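You operate a simulated robot arm through the tools that you are given. There is no shell and no other tool.

You are at the controls of a simulated robot arm. One attempt, no reset.

JOB
Park the red wire end in the blue spool's slot and stand that spool at the bench's end.
Fine: wire out of the white guide first; the green collar comes off shaft 1 and goes to the end by the shafts too.
Where things are to end (x, y in the base frame): green collar within 60 mm of [880, 40]; blue spool within 60 mm of [910, -120].

Only the result counts: the job must be done as asked and must still hold three seconds after the hand-in. Knocking over, shifting, dropping, spilling or breaking anything else fails it.

ROBOT AND FRAMES
A 7-joint arm with a two-finger parallel gripper, fixed in place. Base frame: the origin is at the foot of the arm, x ahead of it, y to its left, z up; the work surface is at about z = 750. Units: mm, degrees, N and s.
Its first joint turns from -132.0 to 132.0 degrees. Payload 3.91 kg.
The TCP is the grasp point between the finger pads, 30 mm short of the fingertips. In the tool frame z runs along the fingers and y along their closing line. The gripper opens to 110 mm. The fingers are 20 mm wide and 10 mm thick; the gripper's body (48 by 112 mm) begins 55 mm behind the TCP.
Orientation is that of the tool frame in the base frame, as a unit quaternion [w, x, y, z]. With the fingers straight down and closing along the base's y, the tool's x points along the base's -x, its y along +y and its z along -z.

CONTROLS
- The arm moves only by the tool drive_tool. Its argument "targets" is a list of rows, each an object (a shift or turn left out is 0, a gripper value left out holds the last) with "delta_rot": the turn, a rotation vector about the base's x, y, z in degrees, a list of three; "delta_pos": the shift along the base's x, y, z in mm, a list of three; "gripper": the opening in per cent of the stroke, from 0 (shut) to 100 (fully open). In form: [{"delta_rot": [wx, wy, wz], "delta_pos": [tx, ty, tz], "gripper": gripper}, ...]. A call has 1 to 20 rows; each row is the pose to reach, as a shift and turn from the pose commanded when the call began. A row lasts 0.2 s, in which the tool goes at most 50 mm and 8.6 degrees; a call with a longer step from one row to the next is refused whole, and so is a gripper value outside its range. Where a pose cannot be reached the arm comes as near as it can. A force on the tool above 40 N (or 10 N above the force at the start of the call, whichever is more), or a blocked arm, ends the call early, and 0.2 s more pass. Each finger travels about 108 mm/s and halts on what it meets, pressing with about 37 N; the grip force reading is that of the motor and also rises with nothing between the fingers. The clock runs only during rows and for 0.2 s after the last one: add rows that repeat a pose to give the fingers time. The reply holds the time, the measured pose of the TCP, the force on the tool along the base axes, the opening and the grip force, in the units named above and with some noise, with the torque about the TCP (base axes, N m) and any sound that the robot's microphone picked up.
- Cameras (640 x 400 px; columns grow to the right, rows downward): "scene" is fixed at [221.9, -500.3, 1576.3]; the picture's right is [0.62, -0.78, 0.00], its down [-0.47, -0.38, -0.80] and it looks along [0.62, 0.50, -0.61] (base axes); focal length 364 px, centre (320, 200). "wrist" rides on the gripper at [72, 17, -103] in the tool frame; the picture's right is [-0.23, 0.97, 0.00], its down [-0.76, -0.18, -0.62] and it looks along [-0.61, -0.14, 0.78] (tool axes); focal length 222 px, centre (320, 200). There is no depth. A picture from a camera that has moved, and an enlarged one, comes with that camera's place and axes in the base frame and with its lens.
- capture(camera): a new picture of that camera. No time passes.
- inspect(camera, box): a new picture of the part [left, top, right, bottom] of that camera's present view, enlarged. No time passes.
- finish_job(): hands the job in; it is judged then, once.

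Places have to be worked out from the pictures, the camera data and where the tool is seen. Open the gripper and draw the arm clear of the work before you hand the job in, unless the task says otherwise.

The tools are called after "Call:" as a command line: name --argument value ..., lists and objects as JSON in quotes. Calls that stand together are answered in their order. drive_tool: Moves the arm, as the interface text tells. Its arguments: {"type":"object","properties":{"targets":{"type":"array","items":{"type":"object","properties":{"delta_rot":{"type":"array","items":{"type":"number"}},"delta_pos":{"type":"array","items":{"type":"number"}},"gripper":{"type":"number"}}}}},"required":["targets"]} The other tools are called the same way: capture (camera) takes a picture; inspect (camera, box) takes an enlarged picture of a part of a camera's view; finish_job () hands the job in.

At the start:

```text
clock: 0.0
ee_pos: [602.7, 365.1, 1219.1]
ee_rot: [0.0, 0.0, 1.0, 0.0]
contact_force: [-0.6, 0.0, 0.0]
ft_torque: [0.03, 0.0, -0.02]
width: 109.9
finger_force: 0.1
```

scene: 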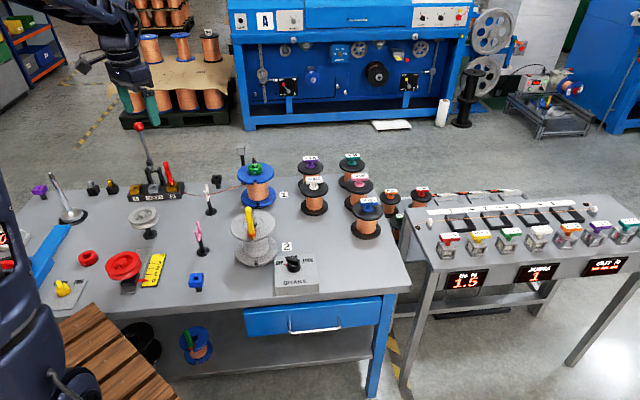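
wrist: 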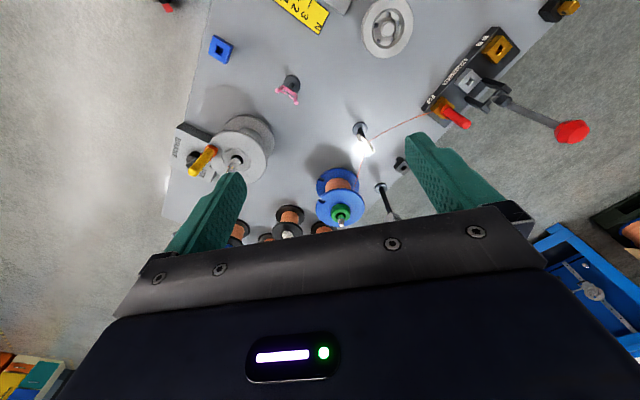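

I start by looking more closely at the bench from the scene camera: the blue spool with green collar, the guide, the clamp holding the red wire end.

Call:
inspect --camera "scene" --box '[180, 130, 320, 280]'

Call:
inspect --camera "scene" --box '[20, 110, 220, 310]'

Call:
inspect --camera "wrist" --box '[300, 40, 540, 240]'

Call:
inspect --camera "scene" --box '[260, 130, 440, 310]'

```text
2.67 times, centred on (250, 205) of scene
camera zoom: at [221.9, -500.3, 1576.3], right [0.62, -0.78, 0.0], down [-0.47, -0.38, -0.8], along [0.62, 0.5, -0.61], focal length 971 px, centre (507, 187)
```

zoom: 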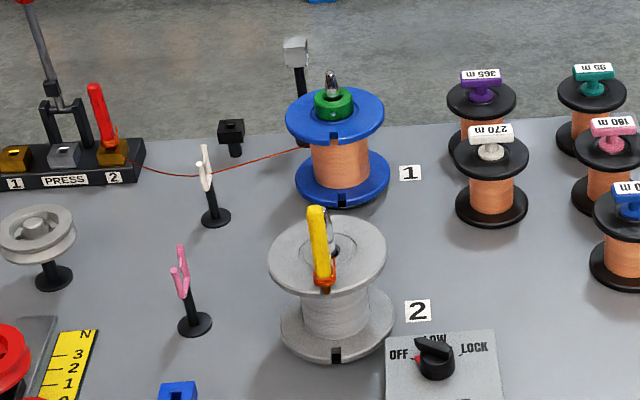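

```text
2.00 times, centred on (120, 210) of scene
camera zoom: at [221.9, -500.3, 1576.3], right [0.62, -0.78, 0.0], down [-0.47, -0.38, -0.8], along [0.62, 0.5, -0.61], focal length 728 px, centre (720, 180)
```

zoom: 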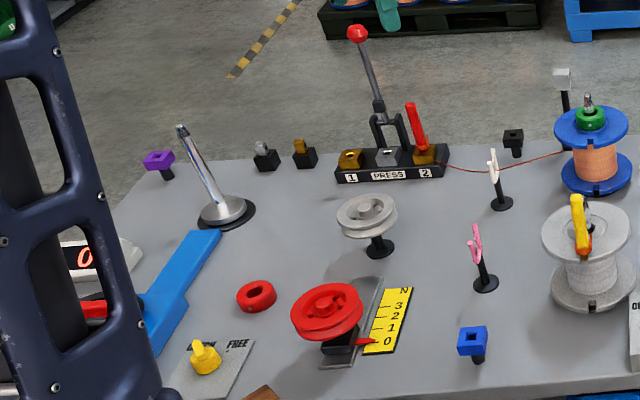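

```text
2.00 times, centred on (420, 140) of wrist
camera zoom: at [530.7, 382.3, 1322.5], right [0.23, 0.97, 0.0], down [0.76, -0.18, 0.62], along [0.61, -0.14, -0.78], focal length 444 px, centre (120, 320)
```

zoom: 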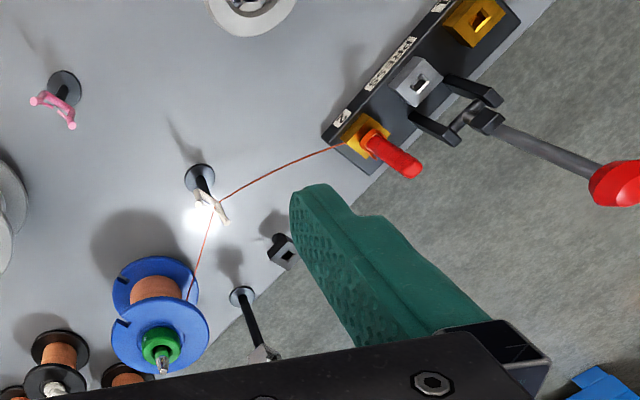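

```text
2.22 times, centred on (350, 220) of scene
camera zoom: at [221.9, -500.3, 1576.3], right [0.62, -0.78, 0.0], down [-0.47, -0.38, -0.8], along [0.62, 0.5, -0.61], focal length 810 px, centre (253, 156)
```

zoom: 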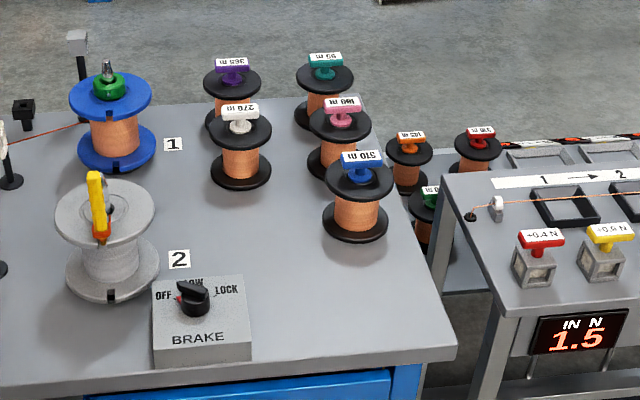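

The blue spool sits on shaft 1 around (915, 345) with the green collar above it, the white guide is near (768, 437), and the red wire end stands in press nest 2 near (742, 611). I'll move the arm over the area, staying well above everything, to get a close look with the wrist camera.

Call:
drive_tool --targets '[{"delta_pos": [25, 0, -20]}, {"delta_pos": [55, -5, -45]}, {"delta_pos": [85, -10, -70]}, {"delta_pos": [115, -15, -95]}, {"delta_pos": [140, -20, -120]}, {"delta_pos": [150, -25, -140]}]'

Call:
capture --camera "wrist"

Call:
capture --camera "scene"

```text
clock: 1.4
ee_pos: [753.1, 339.0, 1078.7]
ee_rot: [0.001, 0.001, 1.0, 0.0]
contact_force: [-0.6, 0.4, 0.7]
ft_torque: [0.02, 0.02, -0.02]
width: 109.9
finger_force: 0.0
```

```text
taken
camera wrist: at [680.4, 356.6, 1182.6], right [0.23, 0.97, 0.0], down [0.76, -0.18, 0.62], along [0.61, -0.14, -0.78], focal length 222 px, centre (320, 200)
```

wrist: 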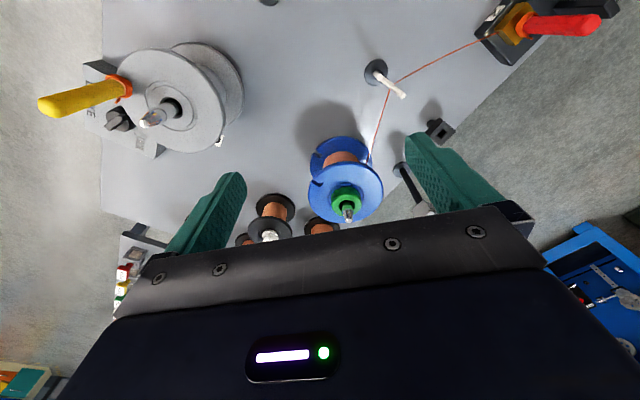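

```text
taken
```

scene: 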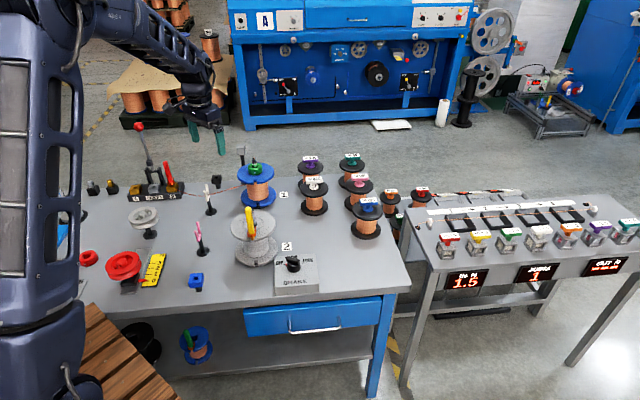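

Call:
inspect --camera "wrist" --box '[270, 110, 430, 240]'

Call:
inspect --camera "wrist" --box '[340, 0, 620, 160]'

Call:
inspect --camera "wrist" --box '[30, 30, 260, 190]'

Call:
inspect --camera "scene" --box '[195, 140, 295, 210]'

Call:
inspect --camera "scene" --box '[120, 110, 230, 220]'

Call:
inspect --camera "scene" --box '[170, 320, 230, 370]'

```text
3.08 times, centred on (350, 175) of wrist
camera zoom: at [680.4, 356.6, 1182.6], right [0.23, 0.97, 0.0], down [0.76, -0.18, 0.62], along [0.61, -0.14, -0.78], focal length 684 px, centre (228, 277)
```

zoom: 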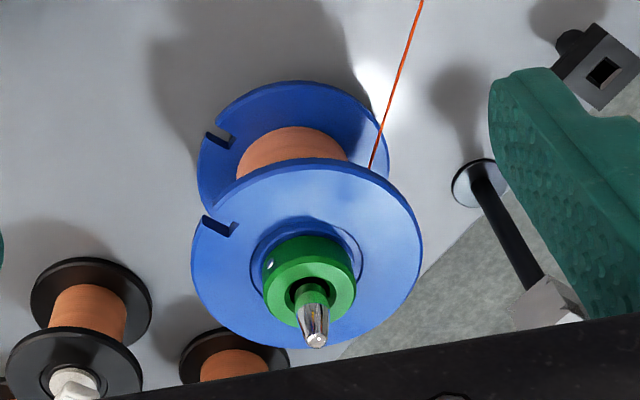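

```text
2.29 times, centred on (480, 80) of wrist
camera zoom: at [680.4, 356.6, 1182.6], right [0.23, 0.97, 0.0], down [0.76, -0.18, 0.62], along [0.61, -0.14, -0.78], focal length 508 px, centre (-46, 474)
```

zoom: 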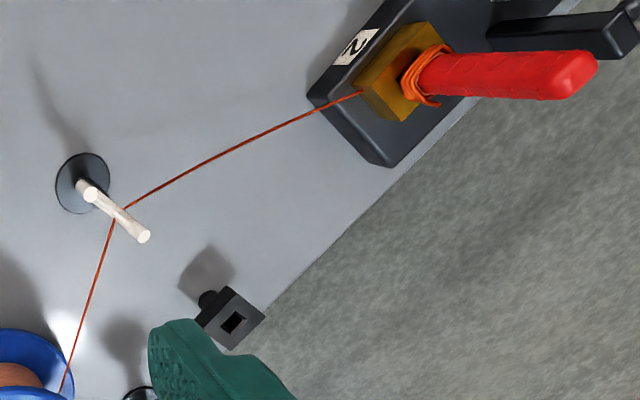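

```text
2.50 times, centred on (145, 110) of wrist
camera zoom: at [680.4, 356.6, 1182.6], right [0.23, 0.97, 0.0], down [0.76, -0.18, 0.62], along [0.61, -0.14, -0.78], focal length 555 px, centre (758, 425)
```

zoom: 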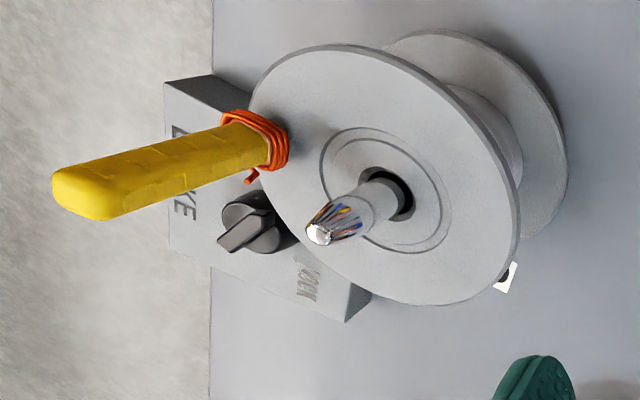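

```text
5.71 times, centred on (245, 175) of scene
camera zoom: at [221.9, -500.3, 1576.3], right [0.62, -0.78, 0.0], down [-0.47, -0.38, -0.8], along [0.62, 0.5, -0.61], focal length 2082 px, centre (749, 343)
```

zoom: 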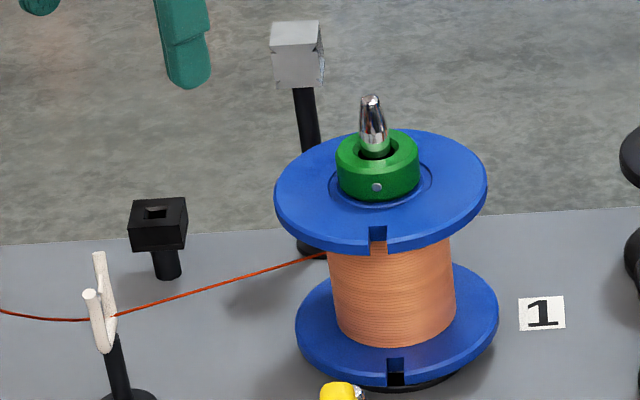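

```text
3.64 times, centred on (175, 165) of scene
camera zoom: at [221.9, -500.3, 1576.3], right [0.62, -0.78, 0.0], down [-0.47, -0.38, -0.8], along [0.62, 0.5, -0.61], focal length 1325 px, centre (847, 327)
```

zoom: 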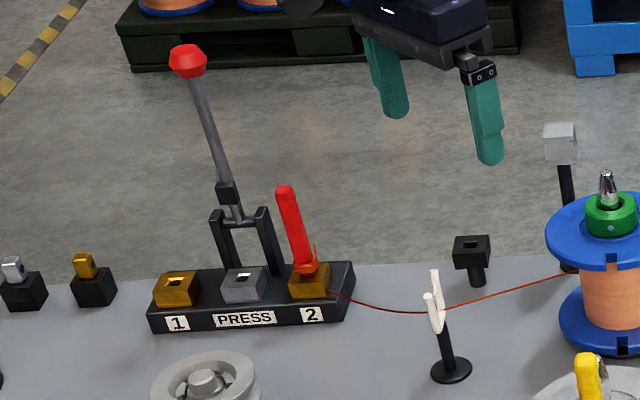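

```text
8.00 times, centred on (200, 345) of scene
camera zoom: at [221.9, -500.3, 1576.3], right [0.62, -0.78, 0.0], down [-0.47, -0.38, -0.8], along [0.62, 0.5, -0.61], focal length 2914 px, centre (1280, -960)
```

zoom: 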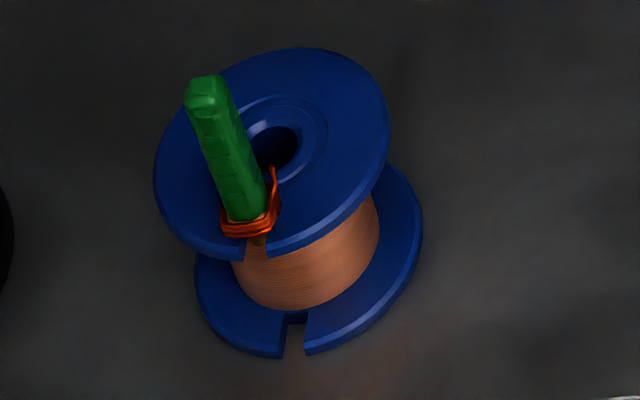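

The pictures show the red wire end as an upright handle in nest 2 at about (743, 615), z 820–904. The wire runs over the white fork, whose prong tops are at z about 855, to the blue spool. I'll turn the tool to line up with the bench (about 38.5°) and hover above the handle for a close look.

Call:
drive_tool --targets '[{"delta_pos": [0, 30, 0], "delta_rot": [0, 0, 6]}, {"delta_pos": [0, 75, -5], "delta_rot": [0, 0, 13]}, {"delta_pos": [0, 120, -10], "delta_rot": [0, 0, 20]}, {"delta_pos": [-3, 165, -20], "delta_rot": [0, 0, 27]}, {"delta_pos": [-6, 210, -35], "delta_rot": [0, 0, 34]}, {"delta_pos": [-10, 250, -50], "delta_rot": [0, 0, 38.5]}, {"delta_pos": [-10, 270, -65], "delta_rot": [0, 0, 38.5]}]'

Call:
capture --camera "wrist"

Call:
inspect --camera "scene" --box '[80, 60, 290, 220]'

```text
clock: 3.0
ee_pos: [742.4, 612.2, 1014.7]
ee_rot: [0.001, -0.33, 0.944, 0.0]
contact_force: [0.1, -0.8, 0.3]
ft_torque: [0.03, 0.03, 0.01]
width: 110.1
finger_force: 0.1
```

```text
taken
camera wrist: at [676.1, 578.9, 1118.8], right [-0.43, 0.9, 0.0], down [0.71, 0.34, 0.62], along [0.56, 0.27, -0.78], focal length 222 px, centre (320, 200)
```

wrist: 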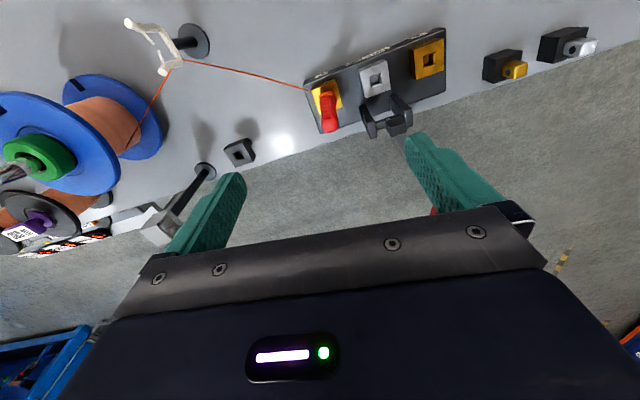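

```text
2.50 times, centred on (185, 140) of scene
camera zoom: at [221.9, -500.3, 1576.3], right [0.62, -0.78, 0.0], down [-0.47, -0.38, -0.8], along [0.62, 0.5, -0.61], focal length 911 px, centre (658, 350)
```

zoom: 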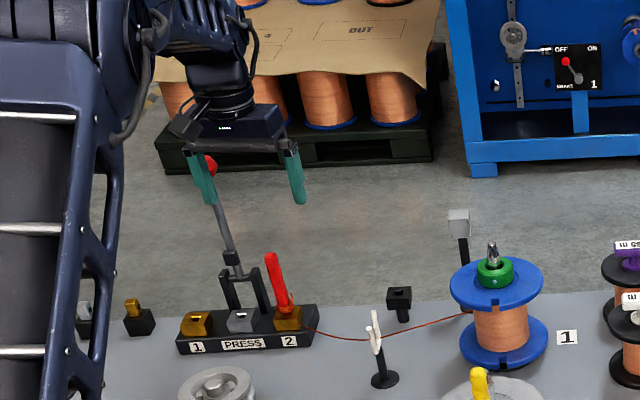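

Call:
inspect --camera "wrist" --box '[270, 50, 430, 150]'

Call:
inspect --camera "wrist" --box '[100, 0, 340, 150]'

Call:
inspect --camera "wrist" --box '[0, 60, 180, 240]'

```text
4.00 times, centred on (350, 100) of wrist
camera zoom: at [676.1, 578.9, 1118.8], right [-0.43, 0.9, 0.0], down [0.71, 0.34, 0.62], along [0.56, 0.27, -0.78], focal length 888 px, centre (200, 600)
```

zoom: 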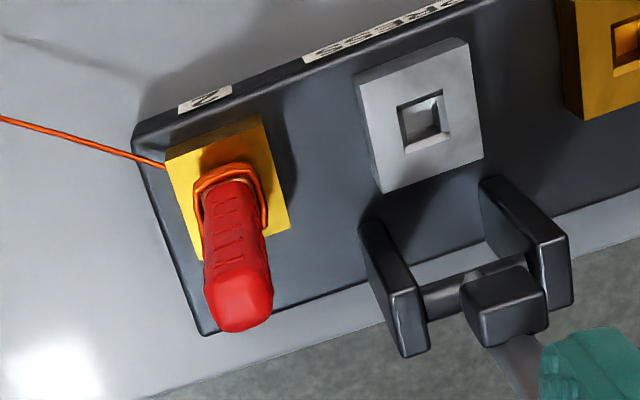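

```text
2.67 times, centred on (220, 75) of wrist
camera zoom: at [676.1, 578.9, 1118.8], right [-0.43, 0.9, 0.0], down [0.71, 0.34, 0.62], along [0.56, 0.27, -0.78], focal length 592 px, centre (587, 533)
```

zoom: 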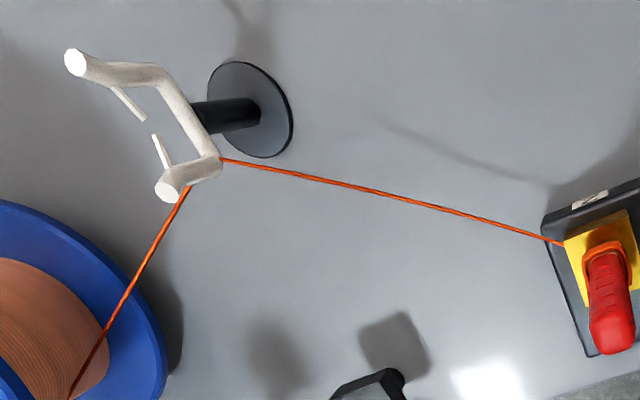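

```text
2.22 times, centred on (90, 150) of wrist
camera zoom: at [676.1, 578.9, 1118.8], right [-0.43, 0.9, 0.0], down [0.71, 0.34, 0.62], along [0.56, 0.27, -0.78], focal length 494 px, centre (831, 311)
```

zoom: 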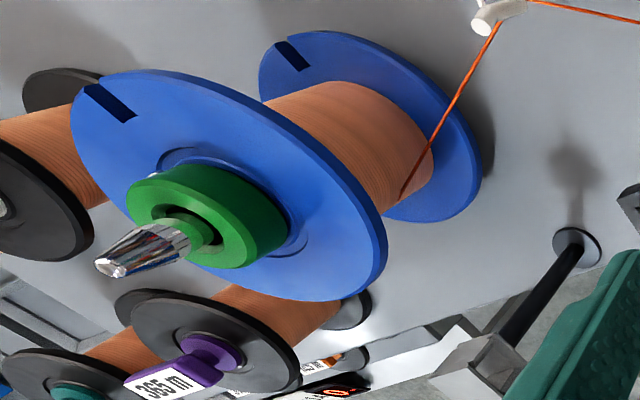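

The guide is a U-fork with two thin keeper pins pointing inward and a small gap between them, so the wire has to come out through that gap. I'll move the wrist camera closer to the guide, keeping the fingers above it.

Call:
drive_tool --targets '[{"delta_pos": [-8, -40, -5]}, {"delta_pos": [-16, -80, -15]}, {"delta_pos": [-24, -120, -30]}, {"delta_pos": [-32, -160, -45]}, {"delta_pos": [-42, -195, -60]}, {"delta_pos": [-50, -213, -75]}]'

Call:
capture --camera "wrist"

Call:
inspect --camera "wrist" --box '[250, 130, 410, 230]'

```text
clock: 4.4
ee_pos: [693.1, 395.4, 939.9]
ee_rot: [0.0, -0.33, 0.944, 0.0]
contact_force: [-0.1, -0.2, -0.9]
ft_torque: [-0.03, -0.02, 0.01]
width: 109.8
finger_force: 0.0
```

```text
taken
camera wrist: at [625.2, 363.8, 1042.6], right [-0.43, 0.9, 0.0], down [0.71, 0.34, 0.62], along [0.56, 0.27, -0.78], focal length 222 px, centre (320, 200)
```

wrist: 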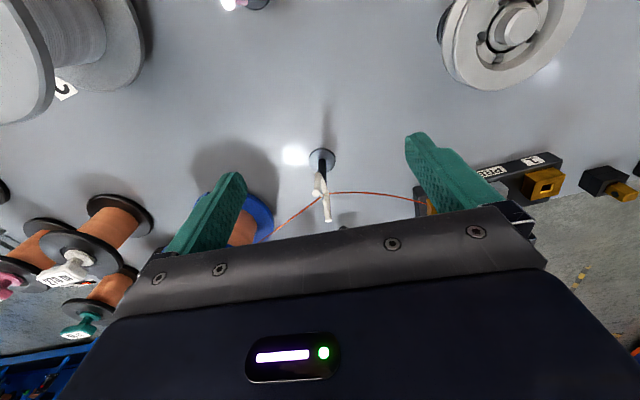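

```text
4.00 times, centred on (330, 180) of wrist
camera zoom: at [625.2, 363.8, 1042.6], right [-0.43, 0.9, 0.0], down [0.71, 0.34, 0.62], along [0.56, 0.27, -0.78], focal length 888 px, centre (280, 280)
```

zoom: 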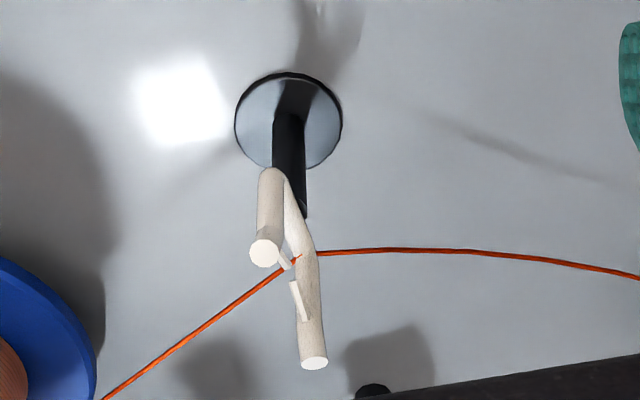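

I want a front-on view of the fork, so I'll yaw the tool about -70° and tilt it about 25°. That points the camera along the wire's path through the guide, with the fingers still clear of the wire.

Call:
drive_tool --targets '[{"delta_pos": [-1, 12, 0], "delta_rot": [-0.46, -2.62, -6.9]}, {"delta_pos": [-2, 25, 0], "delta_rot": [-0.91, -5.24, -13.8]}, {"delta_pos": [-4, 37, 0], "delta_rot": [-1.37, -7.86, -20.7]}, {"delta_pos": [-5, 49, 0], "delta_rot": [-1.83, -10.48, -27.6]}, {"delta_pos": [-6, 61, 0], "delta_rot": [-2.28, -13.1, -34.5]}, {"delta_pos": [-8, 74, -5], "delta_rot": [-2.74, -15.7, -41.4]}, {"delta_pos": [-9, 86, -10], "delta_rot": [-3.2, -18.3, -48.3]}, {"delta_pos": [-10, 98, -20], "delta_rot": [-3.66, -21.0, -55.2]}, {"delta_pos": [-11, 110, -30], "delta_rot": [-4.11, -23.6, -62.1]}, {"delta_pos": [-12.5, 122.6, -41], "delta_rot": [-4.57, -26.2, -69.0]}]'

Call:
capture --camera "wrist"

Call:
inspect --camera "wrist" --box '[240, 140, 400, 240]'

```text
clock: 6.6
ee_pos: [681.0, 519.7, 897.6]
ee_rot: [0.189, 0.267, 0.939, -0.104]
contact_force: [-0.5, 0.1, 0.7]
ft_torque: [0.0, 0.03, -0.05]
width: 110.2
finger_force: 0.1
```

```text
taken
camera wrist: at [602.5, 598.0, 960.5], right [0.71, 0.71, 0.0], down [0.32, -0.31, 0.9], along [0.63, -0.63, -0.44], focal length 222 px, centre (320, 200)
```

wrist: 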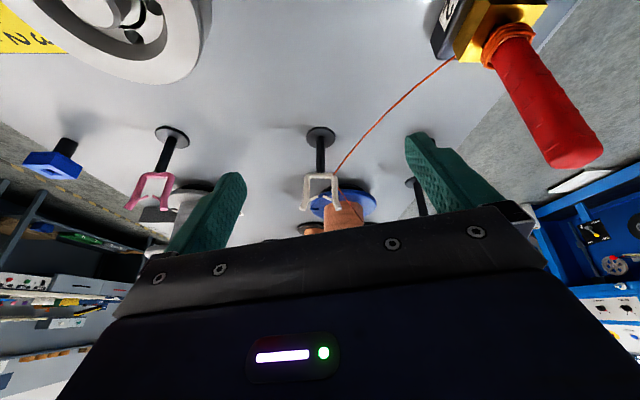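

```text
4.00 times, centred on (320, 190) of wrist
camera zoom: at [602.5, 598.0, 960.5], right [0.71, 0.71, 0.0], down [0.32, -0.31, 0.9], along [0.63, -0.63, -0.44], focal length 888 px, centre (320, 240)
```

zoom: 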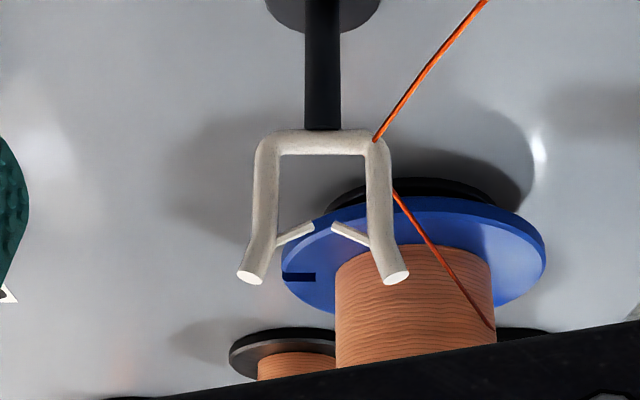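

The fork's keeper pins are about 6 mm apart and centred near (768, 433, 840). The wire sits in the far lower corner and comes off the spool's far side near (931, 380, 820). Next I'll turn the tool square to the bench (45°), part-close the fingers and hover over the red handle.

Call:
drive_tool --targets '[{"delta_pos": [0, 0, 25], "delta_rot": [0.31, 2.67, 7.54], "gripper": 55}, {"delta_pos": [0, 0, 60], "delta_rot": [0.62, 5.35, 15.08]}, {"delta_pos": [5, 8, 85], "delta_rot": [0.94, 8.03, 22.6]}, {"delta_pos": [10, 16, 95], "delta_rot": [1.25, 10.7, 30.2]}, {"delta_pos": [18, 28, 95], "delta_rot": [1.56, 13.4, 37.7]}, {"delta_pos": [26, 42, 95], "delta_rot": [1.87, 16.05, 45.2]}, {"delta_pos": [35, 56, 90], "delta_rot": [2.18, 18.7, 52.8]}, {"delta_pos": [44, 70, 85], "delta_rot": [2.5, 21.4, 60.3]}, {"delta_pos": [53, 84, 80], "delta_rot": [2.81, 24.1, 67.9]}, {"delta_pos": [61.3, 97.3, 77], "delta_rot": [3.12, 26.75, 75.4]}]'

Call:
capture --camera "wrist"

Call:
inspect --camera "wrist" --box '[240, 80, 400, 180]'

Call:
inspect --camera "scene" --box '[110, 100, 230, 210]'

```text
clock: 8.8
ee_pos: [740.4, 617.3, 975.1]
ee_rot: [0.0, -0.385, 0.923, 0.001]
contact_force: [0.0, 0.4, 0.0]
ft_torque: [-0.03, 0.0, 0.0]
width: 60.6
finger_force: 0.1
```

```text
taken
camera wrist: at [678.9, 578.1, 1079.1], right [-0.53, 0.85, 0.0], down [0.66, 0.41, 0.62], along [0.53, 0.33, -0.78], focal length 222 px, centre (320, 200)
```

wrist: 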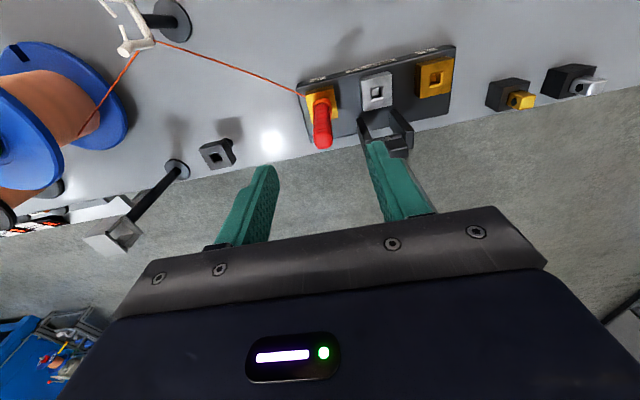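

```text
4.00 times, centred on (320, 130) of wrist
camera zoom: at [678.9, 578.1, 1079.1], right [-0.53, 0.85, 0.0], down [0.66, 0.41, 0.62], along [0.53, 0.33, -0.78], focal length 888 px, centre (320, 480)
```

zoom: 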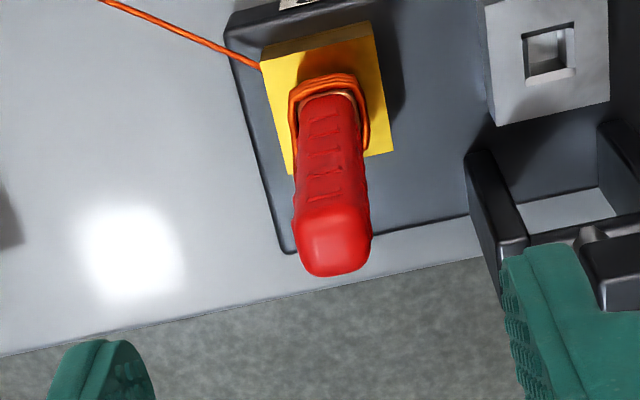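

```text
3.64 times, centred on (170, 155) of scene
camera zoom: at [221.9, -500.3, 1576.3], right [0.62, -0.78, 0.0], down [-0.47, -0.38, -0.8], along [0.62, 0.5, -0.61], focal length 1325 px, centre (866, 364)
```

zoom: 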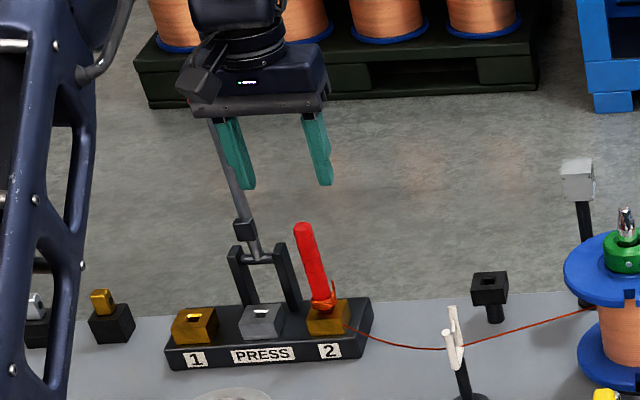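

The handle axis is at about (741, 619.5) and the fingers straddle it, clear of the press fork. I'll lower to z ≈ 867 with the fingertips above the wire coil.

Call:
drive_tool --targets '[{"delta_pos": [0, 2.5, -30]}, {"delta_pos": [0, 2.5, -60]}, {"delta_pos": [0, 2.5, -85]}, {"delta_pos": [0, 2.5, -100]}, {"delta_pos": [0, 2.5, -108]}]'

Call:
capture --camera "wrist"

Call:
inspect --camera "scene" --box '[110, 100, 230, 210]'

```text
clock: 10.0
ee_pos: [741.2, 620.2, 867.2]
ee_rot: [0.0, -0.383, 0.924, 0.001]
contact_force: [-0.3, -0.1, -0.1]
ft_torque: [-0.02, -0.01, -0.01]
width: 60.8
finger_force: 0.0
```

```text
taken
camera wrist: at [679.0, 580.4, 970.6], right [-0.53, 0.85, 0.0], down [0.66, 0.41, 0.62], along [0.53, 0.33, -0.78], focal length 222 px, centre (320, 200)
```

wrist: 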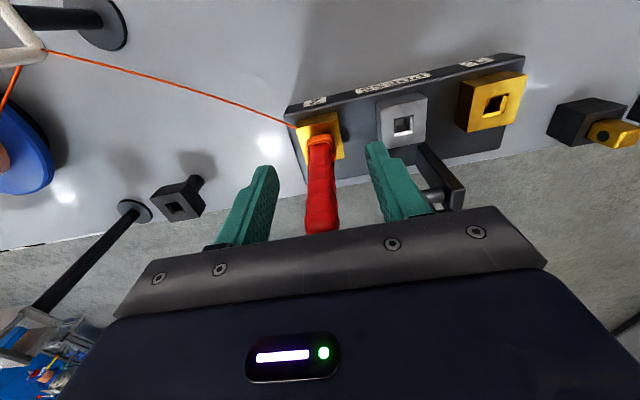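

```text
3.64 times, centred on (170, 155) of scene
camera zoom: at [221.9, -500.3, 1576.3], right [0.62, -0.78, 0.0], down [-0.47, -0.38, -0.8], along [0.62, 0.5, -0.61], focal length 1325 px, centre (866, 364)
```

zoom: 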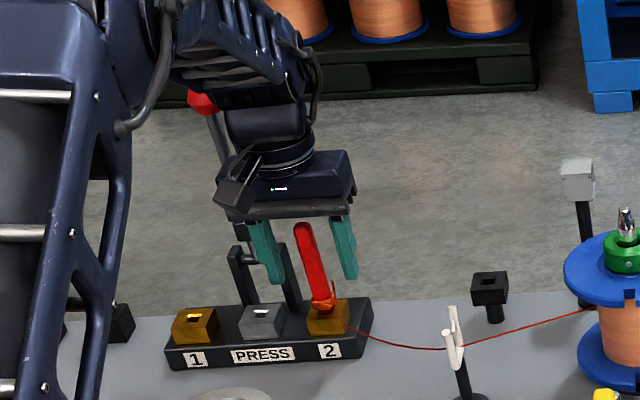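

The handle stands centred between the fingers, so I close on it.

Call:
drive_tool --targets '[{"gripper": 0}, {"gripper": 0}, {"gripper": 0}, {"gripper": 0}]'

Call:
capture --camera "wrist"

```text
clock: 11.0
ee_pos: [741.7, 620.5, 866.7]
ee_rot: [0.0, -0.383, 0.924, 0.0]
contact_force: [-1.2, 2.6, -1.8]
ft_torque: [0.15, -0.04, 0.03]
width: 15.0
finger_force: 37.2
```

```text
taken
camera wrist: at [678.9, 580.6, 970.7], right [-0.53, 0.85, 0.0], down [0.66, 0.41, 0.62], along [0.53, 0.33, -0.78], focal length 222 px, centre (320, 200)
```

wrist: 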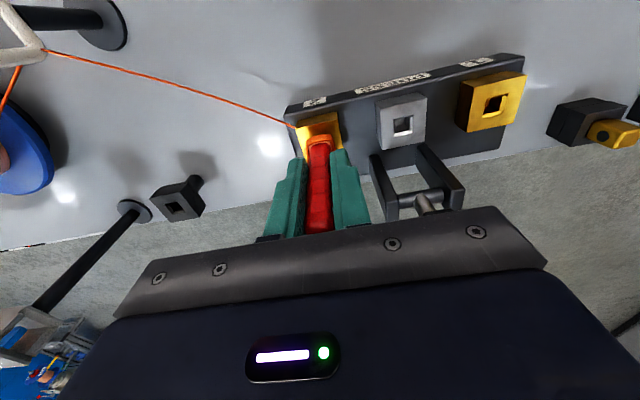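

The handle is gripped at 15 mm width with 37 N. I lift it slowly straight up 30 mm out of the nest, watching the force.

Call:
drive_tool --targets '[{"delta_pos": [0, 0, 6]}, {"delta_pos": [0, 0, 12]}, {"delta_pos": [0, 0, 18]}, {"delta_pos": [0, 0, 24]}, {"delta_pos": [0, 0, 30]}]'

Call:
capture --camera "wrist"

Call:
inspect --camera "scene" --box '[120, 110, 280, 210]'

Call:
inspect --camera "wrist" --box '[240, 80, 400, 180]'

```text
clock: 12.2
ee_pos: [741.6, 620.1, 895.7]
ee_rot: [0.0, -0.382, 0.924, 0.0]
contact_force: [0.8, 0.1, -1.3]
ft_torque: [-0.02, -0.01, 0.01]
width: 15.4
finger_force: 36.9
```

```text
taken
camera wrist: at [678.7, 580.5, 999.9], right [-0.53, 0.85, 0.0], down [0.66, 0.41, 0.62], along [0.53, 0.33, -0.78], focal length 222 px, centre (320, 200)
```

wrist: 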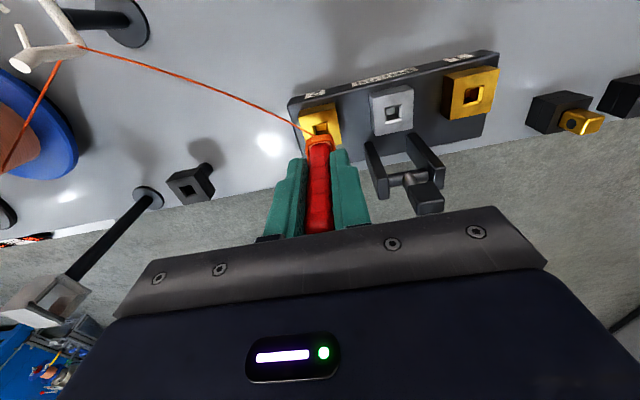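

```text
4.00 times, centred on (200, 160) of scene
camera zoom: at [221.9, -500.3, 1576.3], right [0.62, -0.78, 0.0], down [-0.47, -0.38, -0.8], along [0.62, 0.5, -0.61], focal length 1457 px, centre (800, 360)
```

zoom: 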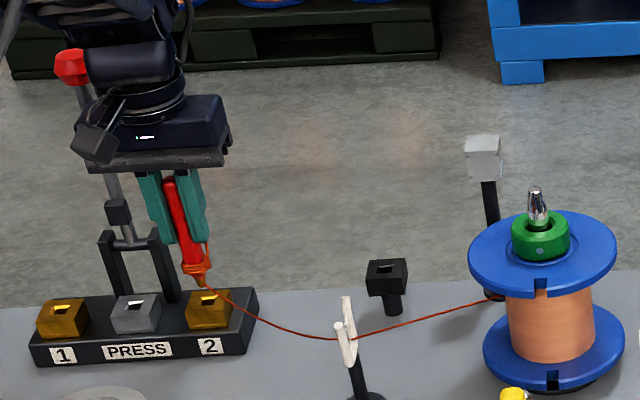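

```text
4.00 times, centred on (320, 130) of wrist
camera zoom: at [678.7, 580.5, 999.9], right [-0.53, 0.85, 0.0], down [0.66, 0.41, 0.62], along [0.53, 0.33, -0.78], focal length 888 px, centre (320, 480)
```

zoom: 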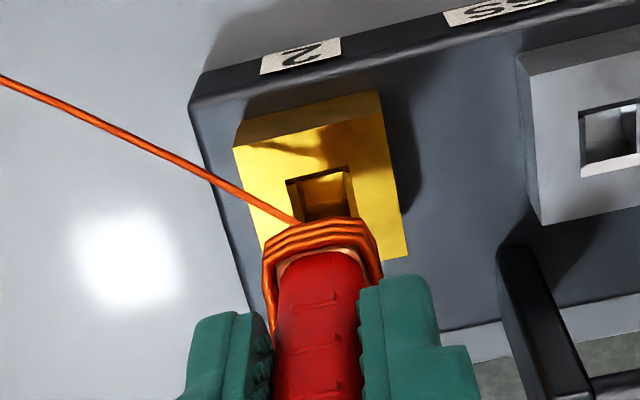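

The tongue is nearly or just out of the nest and forces are small; the wire shows some slack. I'll lift another 20 mm and check the shank.

Call:
drive_tool --targets '[{"delta_pos": [0, 0, 7]}, {"delta_pos": [0, 0, 14]}, {"delta_pos": [0, 0, 20]}]'

Call:
inspect --camera "scene" --box '[140, 130, 260, 205]'

Call:
inspect --camera "scene" --box '[150, 150, 190, 190]'

Call:
capture --camera "wrist"

```text
clock: 13.0
ee_pos: [741.5, 620.8, 916.3]
ee_rot: [0.0, -0.383, 0.924, 0.0]
contact_force: [-1.1, -0.7, -1.2]
ft_torque: [0.0, 0.02, 0.02]
width: 15.3
finger_force: 36.9
```

```text
5.33 times, centred on (200, 168) of scene
camera zoom: at [221.9, -500.3, 1576.3], right [0.62, -0.78, 0.0], down [-0.47, -0.38, -0.8], along [0.62, 0.5, -0.61], focal length 1943 px, centre (960, 373)
```

zoom: 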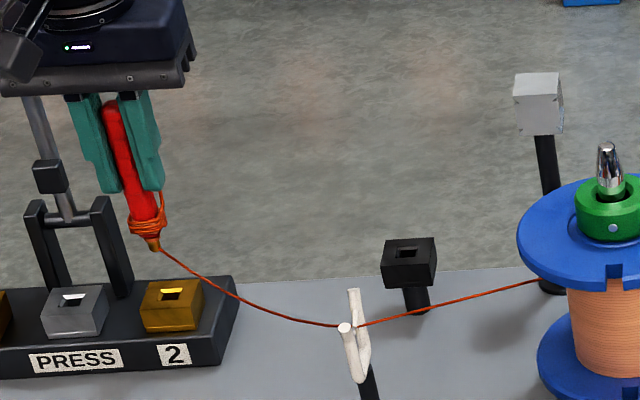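

```text
10.00 times, centred on (170, 170) of scene
camera zoom: at [221.9, -500.3, 1576.3], right [0.62, -0.78, 0.0], down [-0.47, -0.38, -0.8], along [0.62, 0.5, -0.61], focal length 3643 px, centre (1820, 500)
```

zoom: 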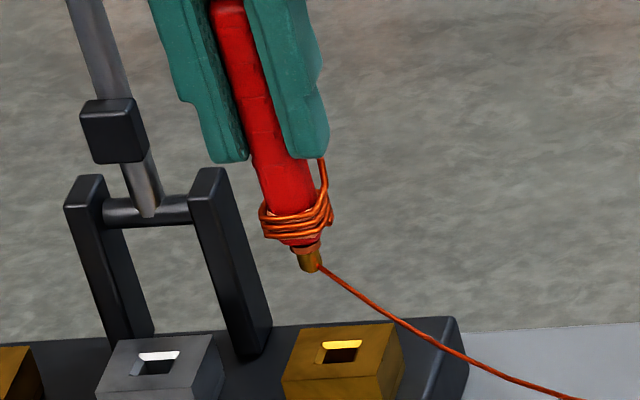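

```text
taken
camera wrist: at [678.6, 580.6, 1020.1], right [-0.53, 0.85, 0.0], down [0.66, 0.41, 0.62], along [0.53, 0.33, -0.78], focal length 222 px, centre (320, 200)
```

wrist: 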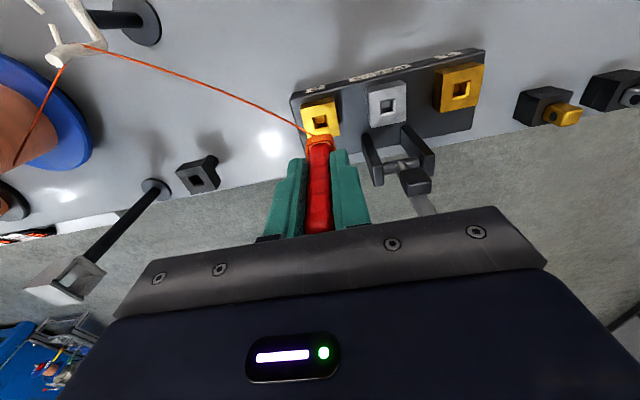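

The shank is a short ~7 mm wide ferrule whose end, where the wire attaches, is about 77 mm below the TCP. I'll sweep the end round at low height to the opposite side of the guide, in line with spool exit and gap, so the wire slides to the middle of the fork.

Call:
drive_tool --targets '[{"delta_pos": [-17, -9, 4]}, {"delta_pos": [-35, -18, 6]}, {"delta_pos": [-54, -32, 6]}, {"delta_pos": [-72, -46, 6]}, {"delta_pos": [-87, -62, 8]}, {"delta_pos": [-102, -79, 10]}, {"delta_pos": [-111, -94, 14]}, {"delta_pos": [-119, -110, 18]}, {"delta_pos": [-125, -124, 19]}, {"delta_pos": [-131, -138, 19]}, {"delta_pos": [-131, -138, 19]}]'

Call:
capture --camera "scene"

Call:
inspect --camera "scene" --box '[120, 130, 280, 230]'

Call:
inspect --camera "scene" --box '[190, 160, 240, 220]'

Call:
capture --camera "wrist"

```text
clock: 15.4
ee_pos: [612.1, 482.1, 936.9]
ee_rot: [0.0, -0.383, 0.924, -0.001]
contact_force: [0.4, 0.5, 0.8]
ft_torque: [-0.03, 0.0, -0.05]
width: 15.4
finger_force: 36.4
```

```text
taken
```

scene: 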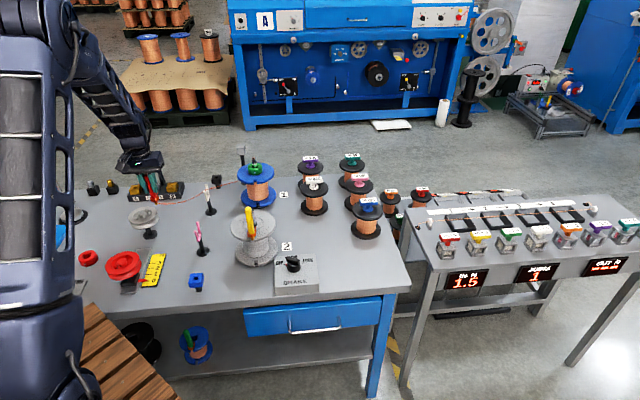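

```text
4.00 times, centred on (200, 180) of scene
camera zoom: at [221.9, -500.3, 1576.3], right [0.62, -0.78, 0.0], down [-0.47, -0.38, -0.8], along [0.62, 0.5, -0.61], focal length 1457 px, centre (800, 280)
```

zoom: 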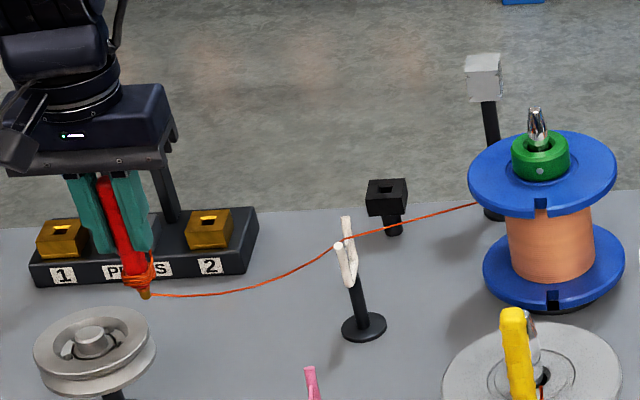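

```text
6.67 times, centred on (215, 190) of scene
camera zoom: at [221.9, -500.3, 1576.3], right [0.62, -0.78, 0.0], down [-0.47, -0.38, -0.8], along [0.62, 0.5, -0.61], focal length 2428 px, centre (1020, 267)
```

zoom: 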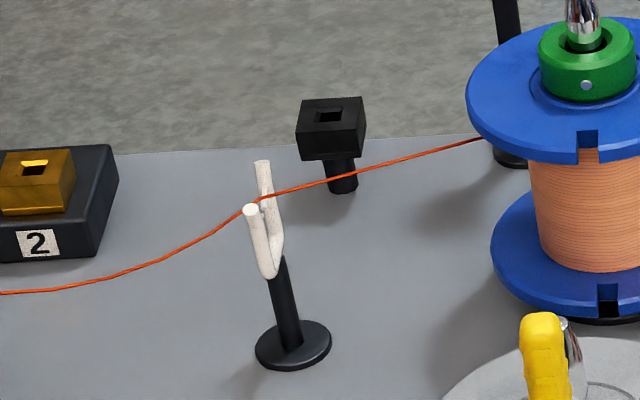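

```text
taken
camera wrist: at [547.7, 442.2, 1039.5], right [-0.53, 0.85, 0.0], down [0.66, 0.41, 0.62], along [0.53, 0.33, -0.78], focal length 222 px, centre (320, 200)
```

wrist: 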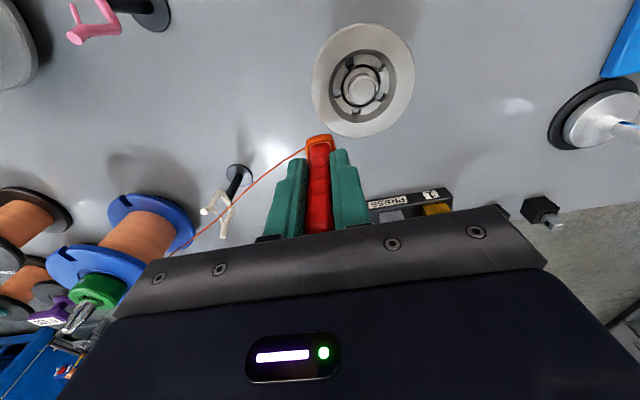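

Call:
inspect --camera "wrist" --box '[165, 140, 325, 250]'

Call:
inspect --camera "scene" --box '[195, 175, 225, 205]'

Call:
inspect --camera "wrist" --box '[190, 150, 260, 240]'

```text
3.64 times, centred on (245, 195) of wrist
camera zoom: at [547.7, 442.2, 1039.5], right [-0.53, 0.85, 0.0], down [0.66, 0.41, 0.62], along [0.53, 0.33, -0.78], focal length 808 px, centre (593, 218)
```

zoom: 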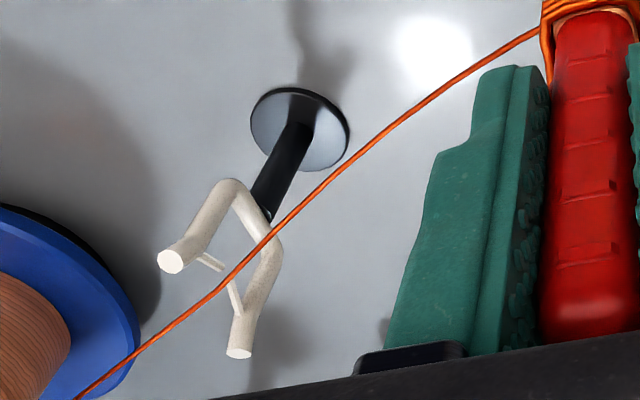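

```text
13.33 times, centred on (210, 190) of scene
camera zoom: at [221.9, -500.3, 1576.3], right [0.62, -0.78, 0.0], down [-0.47, -0.38, -0.8], along [0.62, 0.5, -0.61], focal length 4857 px, centre (1787, 333)
```

zoom: 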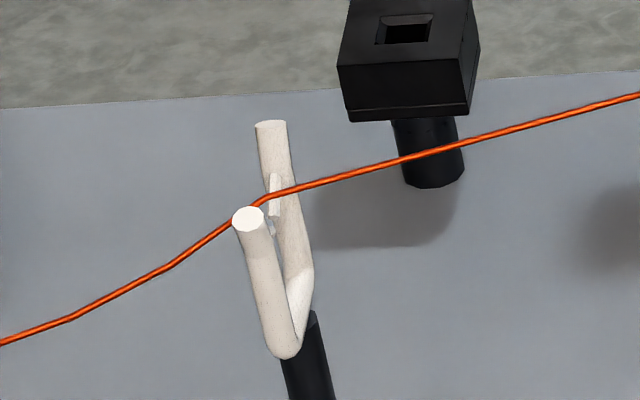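

```text
4.44 times, centred on (225, 195) of wrist
camera zoom: at [547.7, 442.2, 1039.5], right [-0.53, 0.85, 0.0], down [0.66, 0.41, 0.62], along [0.53, 0.33, -0.78], focal length 987 px, centre (742, 222)
```

zoom: 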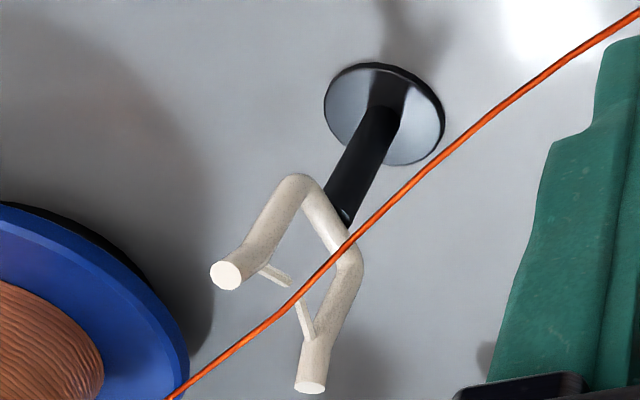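

The wire now crosses the fork at about (768, 435) at z ≈ 847, right at the gap or just above the keeper pins. I raise the end slowly 60 mm and look at whether the wire lifts out freely.

Call:
drive_tool --targets '[{"delta_pos": [0, 0, 12]}, {"delta_pos": [0, 0, 24]}, {"delta_pos": [0, 0, 36]}, {"delta_pos": [0, 0, 48]}, {"delta_pos": [0, 0, 60]}, {"delta_pos": [0, 0, 60]}]'

Call:
inspect --camera "scene" --box '[120, 120, 280, 220]'

Call:
inspect --camera "scene" --box '[190, 165, 230, 205]'

Call:
inspect --camera "wrist" --box '[165, 140, 325, 250]'

```text
clock: 16.8
ee_pos: [610.6, 482.6, 995.7]
ee_rot: [0.0, -0.383, 0.924, 0.0]
contact_force: [-0.4, -0.1, 0.4]
ft_torque: [-0.05, -0.03, 0.0]
width: 15.3
finger_force: 37.3
```

```text
4.00 times, centred on (200, 170) of scene
camera zoom: at [221.9, -500.3, 1576.3], right [0.62, -0.78, 0.0], down [-0.47, -0.38, -0.8], along [0.62, 0.5, -0.61], focal length 1457 px, centre (800, 320)
```

zoom: 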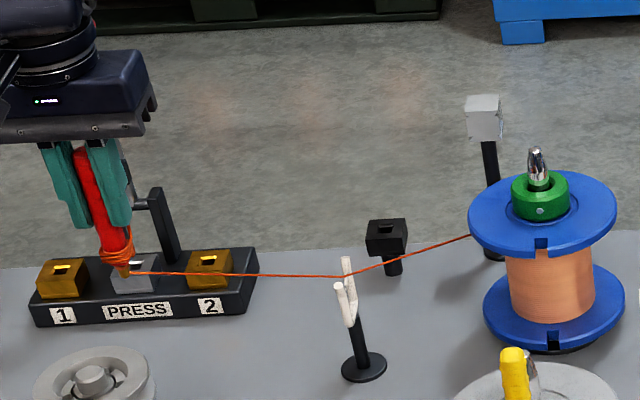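

```text
10.00 times, centred on (210, 185) of scene
camera zoom: at [221.9, -500.3, 1576.3], right [0.62, -0.78, 0.0], down [-0.47, -0.38, -0.8], along [0.62, 0.5, -0.61], focal length 3643 px, centre (1420, 350)
```

zoom: 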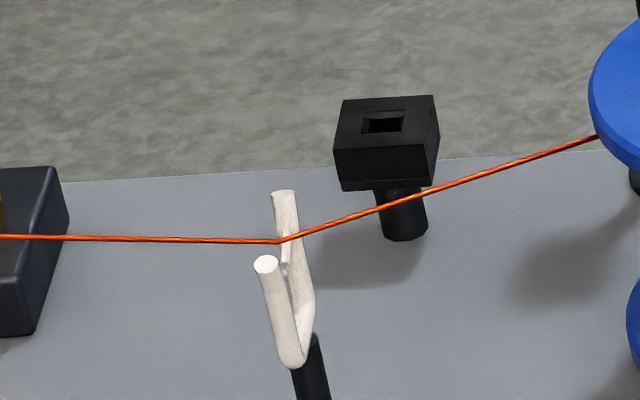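

```text
3.64 times, centred on (245, 195) of wrist
camera zoom: at [547.9, 442.4, 1099.8], right [-0.53, 0.85, 0.0], down [0.66, 0.41, 0.62], along [0.53, 0.33, -0.78], focal length 808 px, centre (593, 218)
```

zoom: 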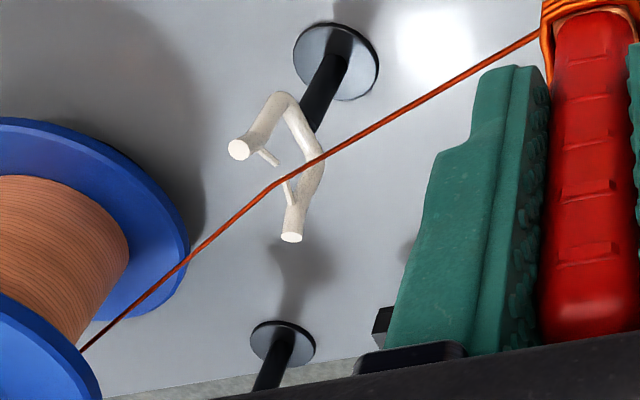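

Call:
inspect --camera "wrist" --box '[215, 165, 265, 205]'

Call:
inspect --camera "scene" --box '[200, 178, 220, 198]'

Call:
capture --camera "wrist"

```text
10.00 times, centred on (240, 185) of wrist
camera zoom: at [547.9, 442.4, 1099.8], right [-0.53, 0.85, 0.0], down [0.66, 0.41, 0.62], along [0.53, 0.33, -0.78], focal length 2221 px, centre (1120, 350)
```

zoom: 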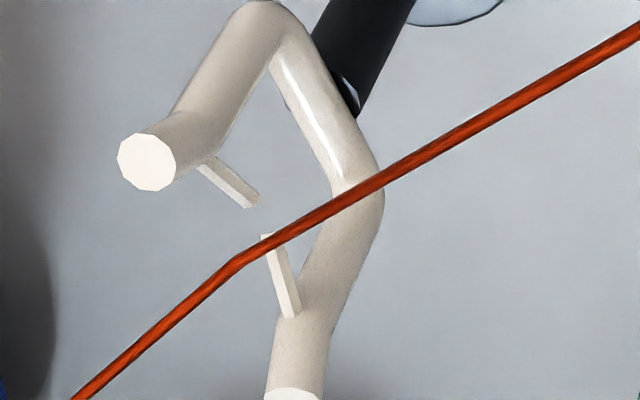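

```text
16.00 times, centred on (210, 188) of scene
camera zoom: at [221.9, -500.3, 1576.3], right [0.62, -0.78, 0.0], down [-0.47, -0.38, -0.8], along [0.62, 0.5, -0.61], focal length 5828 px, centre (2080, 392)
```

zoom: 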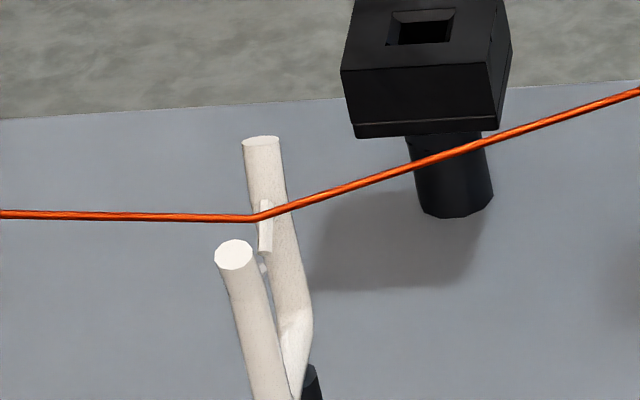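

```text
taken
camera wrist: at [547.9, 442.4, 1099.8], right [-0.53, 0.85, 0.0], down [0.66, 0.41, 0.62], along [0.53, 0.33, -0.78], focal length 222 px, centre (320, 200)
```

wrist: 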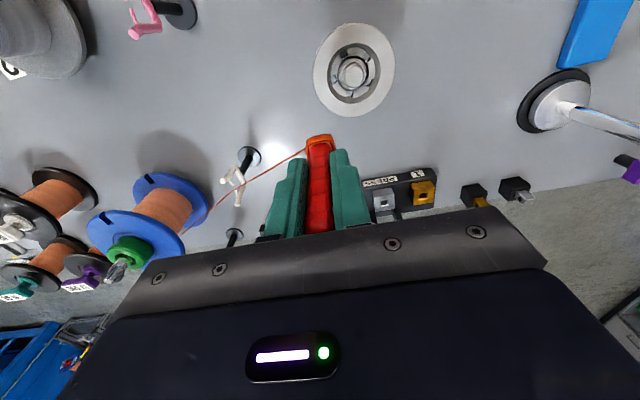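

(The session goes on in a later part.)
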